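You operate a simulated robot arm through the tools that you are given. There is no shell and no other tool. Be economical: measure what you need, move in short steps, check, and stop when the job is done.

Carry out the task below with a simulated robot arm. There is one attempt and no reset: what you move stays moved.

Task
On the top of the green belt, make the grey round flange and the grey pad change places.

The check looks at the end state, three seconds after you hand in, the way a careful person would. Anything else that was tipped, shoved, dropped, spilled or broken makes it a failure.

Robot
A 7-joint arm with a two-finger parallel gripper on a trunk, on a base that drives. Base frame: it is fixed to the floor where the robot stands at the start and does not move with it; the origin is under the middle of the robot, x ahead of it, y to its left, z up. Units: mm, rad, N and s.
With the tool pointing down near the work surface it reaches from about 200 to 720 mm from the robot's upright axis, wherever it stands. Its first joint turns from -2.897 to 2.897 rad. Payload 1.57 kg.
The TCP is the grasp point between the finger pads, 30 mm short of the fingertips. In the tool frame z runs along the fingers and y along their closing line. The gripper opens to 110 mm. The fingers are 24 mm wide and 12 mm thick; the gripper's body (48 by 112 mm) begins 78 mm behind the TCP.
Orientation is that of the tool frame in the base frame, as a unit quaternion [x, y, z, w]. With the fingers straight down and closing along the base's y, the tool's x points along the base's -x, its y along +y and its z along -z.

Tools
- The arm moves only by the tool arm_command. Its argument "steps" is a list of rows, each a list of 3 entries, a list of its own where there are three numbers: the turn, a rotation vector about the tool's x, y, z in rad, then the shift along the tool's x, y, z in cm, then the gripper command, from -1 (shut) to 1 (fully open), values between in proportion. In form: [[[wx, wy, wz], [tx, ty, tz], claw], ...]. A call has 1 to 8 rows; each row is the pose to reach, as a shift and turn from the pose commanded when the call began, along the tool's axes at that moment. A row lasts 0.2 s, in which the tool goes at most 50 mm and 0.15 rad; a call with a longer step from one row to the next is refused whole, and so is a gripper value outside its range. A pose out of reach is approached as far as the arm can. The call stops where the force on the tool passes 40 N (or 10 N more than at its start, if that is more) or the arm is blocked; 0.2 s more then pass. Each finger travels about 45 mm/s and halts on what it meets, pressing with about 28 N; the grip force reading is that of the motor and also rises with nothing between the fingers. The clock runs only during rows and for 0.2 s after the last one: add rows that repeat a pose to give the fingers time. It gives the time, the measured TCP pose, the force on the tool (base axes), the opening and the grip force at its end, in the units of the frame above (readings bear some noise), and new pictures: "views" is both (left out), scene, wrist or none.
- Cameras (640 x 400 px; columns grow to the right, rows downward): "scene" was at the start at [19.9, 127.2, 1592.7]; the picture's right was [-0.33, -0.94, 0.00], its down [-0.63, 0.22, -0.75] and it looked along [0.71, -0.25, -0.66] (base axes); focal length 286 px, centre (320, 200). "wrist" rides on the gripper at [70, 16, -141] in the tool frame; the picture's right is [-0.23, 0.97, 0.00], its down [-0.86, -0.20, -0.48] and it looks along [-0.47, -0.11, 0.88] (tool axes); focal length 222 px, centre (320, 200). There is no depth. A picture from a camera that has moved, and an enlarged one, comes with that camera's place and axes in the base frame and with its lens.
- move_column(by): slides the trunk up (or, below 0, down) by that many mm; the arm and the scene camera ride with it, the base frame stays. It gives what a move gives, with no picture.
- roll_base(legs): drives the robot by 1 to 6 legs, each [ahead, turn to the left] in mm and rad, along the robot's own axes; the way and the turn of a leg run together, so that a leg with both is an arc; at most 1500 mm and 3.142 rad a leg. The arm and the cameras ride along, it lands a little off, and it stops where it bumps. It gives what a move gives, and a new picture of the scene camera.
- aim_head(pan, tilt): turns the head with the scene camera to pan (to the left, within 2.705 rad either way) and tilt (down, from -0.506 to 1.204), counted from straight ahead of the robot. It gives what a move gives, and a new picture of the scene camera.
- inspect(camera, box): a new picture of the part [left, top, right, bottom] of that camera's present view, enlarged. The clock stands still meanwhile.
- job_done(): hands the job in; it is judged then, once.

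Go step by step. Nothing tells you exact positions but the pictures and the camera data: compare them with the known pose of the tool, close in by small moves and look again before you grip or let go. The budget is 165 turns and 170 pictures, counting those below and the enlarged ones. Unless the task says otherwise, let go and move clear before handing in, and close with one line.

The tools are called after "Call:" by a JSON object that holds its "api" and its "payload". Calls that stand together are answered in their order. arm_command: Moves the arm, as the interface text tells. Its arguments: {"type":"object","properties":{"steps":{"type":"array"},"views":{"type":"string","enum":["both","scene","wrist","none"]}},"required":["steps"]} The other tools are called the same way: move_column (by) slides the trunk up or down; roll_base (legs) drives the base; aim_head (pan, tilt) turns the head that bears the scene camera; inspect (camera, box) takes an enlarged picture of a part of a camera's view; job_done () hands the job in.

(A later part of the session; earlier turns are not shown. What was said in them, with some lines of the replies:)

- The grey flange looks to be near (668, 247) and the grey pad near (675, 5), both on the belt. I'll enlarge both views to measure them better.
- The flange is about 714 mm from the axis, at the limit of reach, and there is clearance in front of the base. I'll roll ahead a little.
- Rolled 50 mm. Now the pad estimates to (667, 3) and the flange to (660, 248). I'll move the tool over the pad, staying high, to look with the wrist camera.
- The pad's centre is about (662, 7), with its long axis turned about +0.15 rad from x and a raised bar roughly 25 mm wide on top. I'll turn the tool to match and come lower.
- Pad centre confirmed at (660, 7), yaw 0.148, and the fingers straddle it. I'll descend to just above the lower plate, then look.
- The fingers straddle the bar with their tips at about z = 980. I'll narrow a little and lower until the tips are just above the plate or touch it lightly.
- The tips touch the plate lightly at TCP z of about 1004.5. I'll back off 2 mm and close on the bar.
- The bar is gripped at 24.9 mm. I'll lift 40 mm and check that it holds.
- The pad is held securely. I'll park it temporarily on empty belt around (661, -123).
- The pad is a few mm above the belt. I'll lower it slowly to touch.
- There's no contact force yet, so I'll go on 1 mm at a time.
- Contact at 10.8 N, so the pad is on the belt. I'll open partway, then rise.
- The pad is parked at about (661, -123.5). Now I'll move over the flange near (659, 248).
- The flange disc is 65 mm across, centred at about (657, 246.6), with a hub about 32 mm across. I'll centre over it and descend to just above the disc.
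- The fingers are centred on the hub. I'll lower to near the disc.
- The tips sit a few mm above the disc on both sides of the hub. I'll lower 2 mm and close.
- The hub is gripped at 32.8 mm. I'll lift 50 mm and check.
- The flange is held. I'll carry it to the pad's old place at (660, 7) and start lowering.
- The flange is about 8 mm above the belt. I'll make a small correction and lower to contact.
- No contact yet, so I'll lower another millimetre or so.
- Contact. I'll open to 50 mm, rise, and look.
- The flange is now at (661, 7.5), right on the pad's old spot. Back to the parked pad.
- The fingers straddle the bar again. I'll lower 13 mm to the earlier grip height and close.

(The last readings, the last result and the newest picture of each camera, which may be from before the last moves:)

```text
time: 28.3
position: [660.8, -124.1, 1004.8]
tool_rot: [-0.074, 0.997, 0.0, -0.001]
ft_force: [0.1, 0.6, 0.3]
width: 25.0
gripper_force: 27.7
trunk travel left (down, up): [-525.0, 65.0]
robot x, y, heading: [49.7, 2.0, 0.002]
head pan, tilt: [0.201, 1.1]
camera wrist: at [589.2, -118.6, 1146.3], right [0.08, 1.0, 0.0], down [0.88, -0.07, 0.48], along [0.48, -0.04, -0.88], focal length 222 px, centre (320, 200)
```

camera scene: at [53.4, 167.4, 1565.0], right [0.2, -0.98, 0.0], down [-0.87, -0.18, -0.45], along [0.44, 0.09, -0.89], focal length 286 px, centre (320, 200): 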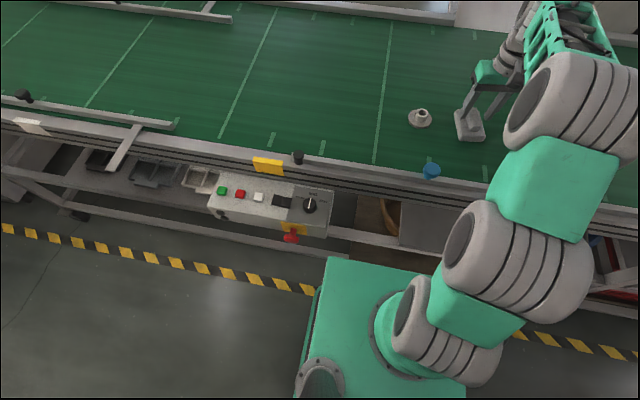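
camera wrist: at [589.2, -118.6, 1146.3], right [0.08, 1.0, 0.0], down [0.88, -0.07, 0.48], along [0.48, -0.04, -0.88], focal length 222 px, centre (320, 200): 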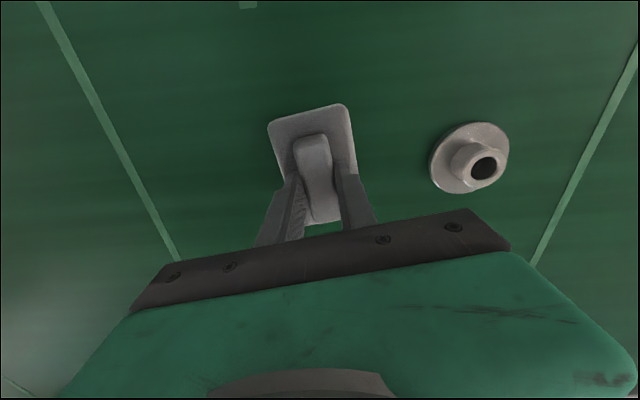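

Gripped at 25 mm. I'll lift 80 mm, which clears the flange, before carrying it across.

Call:
{"api": "arm_command", "payload": {"steps": [[[0, 0, 0], [0, 0, -1], -1], [[0, 0, 0], [0, 0, -3.5], -1], [[0, 0, 0], [0, 0, -6], -1], [[0, 0, 0], [0, 0, -8], -1], [[0, 0, 0], [0, 0, -8], -1]], "views": "scene"}}

Call:
{"api": "arm_command", "payload": {"steps": [[[0, 0, 0], [-0.65, 4.59, 0], -1], [[0, 0, 0], [-1.29, 9.17, 0], -1], [[0, 0, 0], [-1.94, 13.76, 0], -1], [[0, 0, 0], [-2.58, 18.35, 0], -1], [[0, 0, 0], [-3.23, 22.9, 0], -1], [[0, 0, 0], [-3.88, 27.5, 0], -1], [[0, 0, 0], [-4.52, 32.1, 0], -1], [[0, 0, 0], [-5.17, 36.7, 0], -1]], "views": "both"}}

```text
time: 29.5
position: [660.5, -124.0, 1085.6]
tool_rot: [-0.074, 0.997, 0.0, 0.0]
ft_force: [-0.9, 0.2, -0.8]
width: 24.8
gripper_force: 28.2
trunk travel left (down, up): [-525.0, 65.0]
robot x, y, heading: [54.6, 2.5, -0.001]
head pan, tilt: [0.201, 1.1]
camera scene: at [53.4, 167.3, 1565.0], right [0.2, -0.98, 0.0], down [-0.87, -0.18, -0.45], along [0.44, 0.09, -0.89], focal length 286 px, centre (320, 200)
```

scene: 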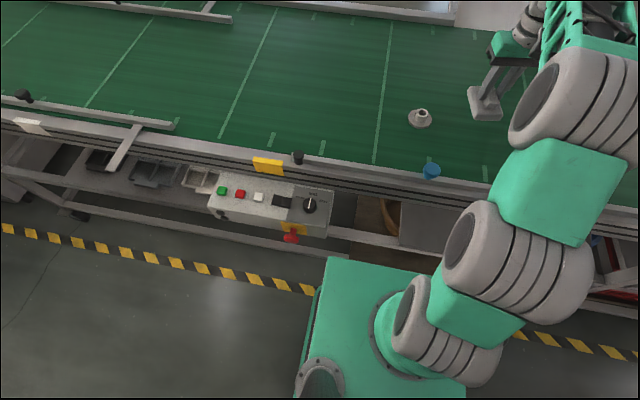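

```text
time: 31.3
position: [656.5, 247.2, 1084.5]
tool_rot: [-0.075, 0.997, 0.0, 0.0]
ft_force: [-0.2, 0.2, -0.1]
width: 25.2
gripper_force: 27.6
trunk travel left (down, up): [-525.0, 65.0]
robot x, y, heading: [52.2, -1.9, 0.001]
head pan, tilt: [0.201, 1.1]
camera scene: at [53.6, 168.2, 1564.9], right [0.2, -0.98, 0.0], down [-0.87, -0.18, -0.45], along [0.44, 0.09, -0.89], focal length 286 px, centre (320, 200)
camera wrist: at [585.1, 253.0, 1226.0], right [0.08, 1.0, 0.0], down [0.88, -0.07, 0.48], along [0.48, -0.04, -0.88], focal length 222 px, centre (320, 200)
```

scene: 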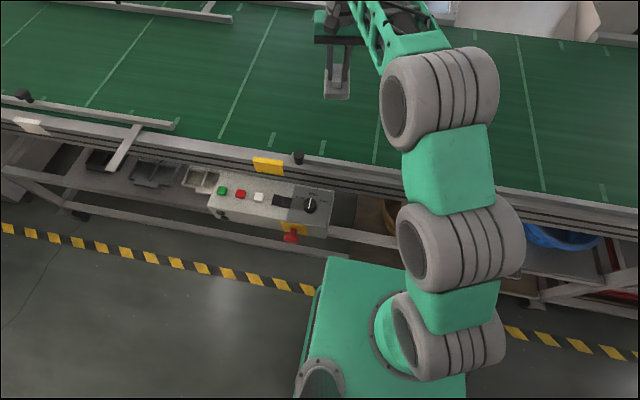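
wrist: 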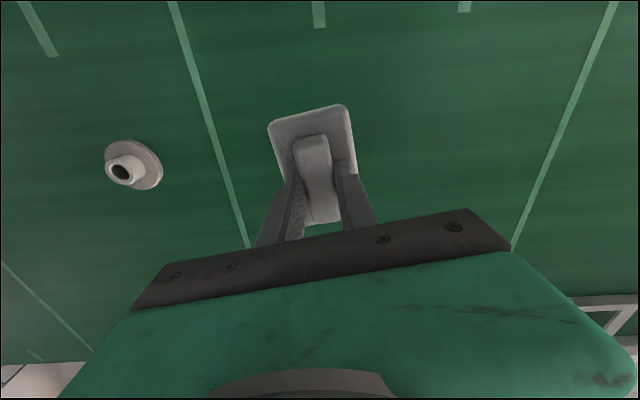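

The pad is over the flange's old spot. I'll make a small correction and lower to just above the belt.

Call:
{"api": "arm_command", "payload": {"steps": [[[0, 0, 0], [-0.12, -0.11, 2.5], -1], [[0, 0, 0], [-0.12, -0.11, 5], -1], [[0, 0, 0], [-0.12, -0.11, 7], -1], [[0, 0, 0], [-0.12, -0.11, 7.6], -1], [[0, 0, 0], [-0.12, -0.11, 7.8], -1], [[0, 0, 0], [-0.12, -0.11, 7.8], -1]], "views": "wrist"}}

```text
time: 32.7
position: [658.3, 247.4, 1009.0]
tool_rot: [-0.073, 0.997, 0.0, 0.0]
ft_force: [-0.1, -0.1, -0.3]
width: 25.1
gripper_force: 27.9
trunk travel left (down, up): [-525.0, 65.0]
robot x, y, heading: [46.9, 1.6, 0.005]
head pan, tilt: [0.201, 1.1]
camera wrist: at [587.3, 251.9, 1148.3], right [0.08, 1.0, 0.0], down [0.88, -0.07, 0.48], along [0.48, -0.04, -0.88], focal length 222 px, centre (320, 200)
```

wrist: 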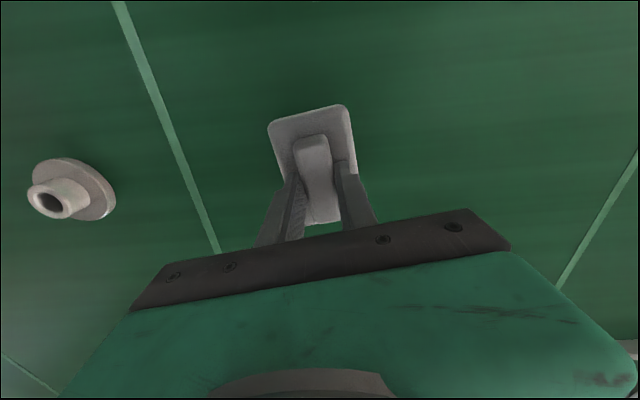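

About 2 mm remain. I'll lower gently to contact.

Call:
{"api": "arm_command", "payload": {"steps": [[[0, 0, 0], [0, 0, 0.1], -1], [[0, 0, 0], [0, 0, 0.2], -1], [[0, 0, 0], [0, 0, 0.27], -1], [[0, 0, 0], [0, 0, 0.27], -1]], "views": "none"}}

```text
time: 33.7
position: [658.7, 246.7, 1006.3]
tool_rot: [-0.074, 0.997, 0.0, 0.0]
ft_force: [0.0, -0.3, -0.7]
width: 25.0
gripper_force: 27.6
trunk travel left (down, up): [-525.0, 65.0]
robot x, y, heading: [54.5, 1.5, -0.003]
head pan, tilt: [0.201, 1.1]
```

No contact yet; another 1 to 1.5 mm.

Call:
{"api": "arm_command", "payload": {"steps": [[[0, 0, 0], [0, 0, 0.08], -1], [[0, 0, 0], [0, 0, 0.14], -1], [[0, 0, 0], [0, 0, 0.14], -1]], "views": "none"}}

```text
time: 34.5
position: [658.9, 246.7, 1005.4]
tool_rot: [-0.075, 0.997, 0.001, 0.001]
ft_force: [-0.5, -1.6, 8.8]
width: 25.0
gripper_force: 27.5
trunk travel left (down, up): [-525.0, 65.0]
robot x, y, heading: [50.3, 4.5, -0.004]
head pan, tilt: [0.201, 1.1]
```

Contact at 8.8 N. I'll release and rise.

Call:
{"api": "arm_command", "payload": {"steps": [[[0, 0, 0], [0, 0, -0.1], -0.1], [[0, 0, 0], [0, 0, -0.1], -0.1], [[0, 0, 0], [0, 0, -0.1], -0.1], [[0, 0, 0], [0, 0, -3], -0.1], [[0, 0, 0], [0, 0, -6], 0.3], [[0, 0, 0], [0, 0, -10], 0.6], [[0, 0, 0], [0, 0, -14], 1], [[0, 0, 0], [0, 0, -14], 1]], "views": "both"}}

Call:
{"api": "inspect", "payload": {"camera": "wrist", "box": [224, 60, 416, 180]}}

```text
time: 36.3
position: [657.4, 247.5, 1144.1]
tool_rot: [-0.075, 0.997, -0.001, 0.001]
ft_force: [-0.7, 0.4, 0.3]
width: 110.0
gripper_force: 0.0
trunk travel left (down, up): [-525.0, 65.0]
robot x, y, heading: [52.4, 1.4, -0.0]
head pan, tilt: [0.201, 1.1]
camera scene: at [53.3, 167.4, 1565.0], right [0.2, -0.98, 0.0], down [-0.87, -0.18, -0.45], along [0.44, 0.09, -0.89], focal length 286 px, centre (320, 200)
camera wrist: at [587.5, 251.9, 1284.2], right [0.08, 1.0, 0.0], down [0.88, -0.07, 0.48], along [0.48, -0.04, -0.88], focal length 222 px, centre (320, 200)
```

scene: 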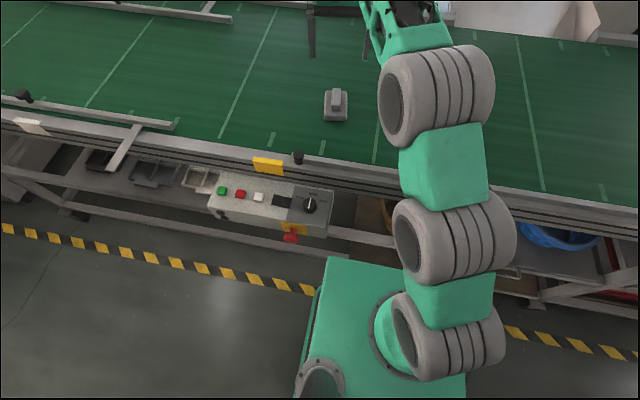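
wrist: 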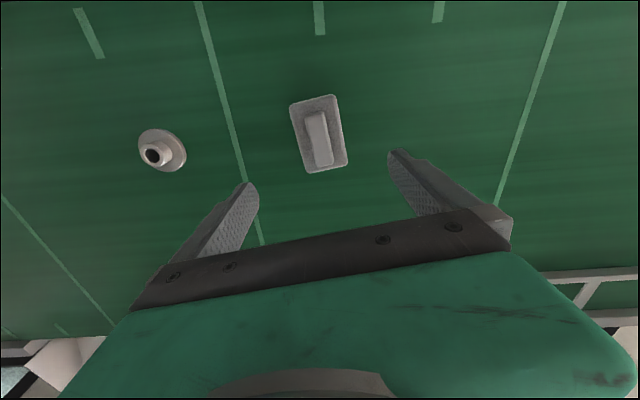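

```text
3.33 times, centred on (320, 120) of wrist
camera zoom: at [587.5, 251.9, 1284.2], right [0.08, 1.0, 0.0], down [0.88, -0.07, 0.48], along [0.48, -0.04, -0.88], focal length 740 px, centre (320, 467)
```

zoom: 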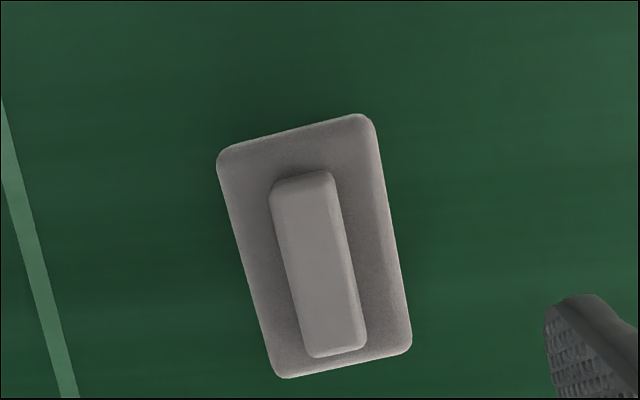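

Both pieces now stand flat on each other's old places, the gripper is open and clear, and nothing else moved. I'm handing in.

Call:
{"api": "job_done", "payload": {}}

```text
The job is handed in.
```

The grey flange and the grey pad have changed places on the green belt, each within a few mm of the other's old spot by camera measurement. The job is handed in; no result came back.
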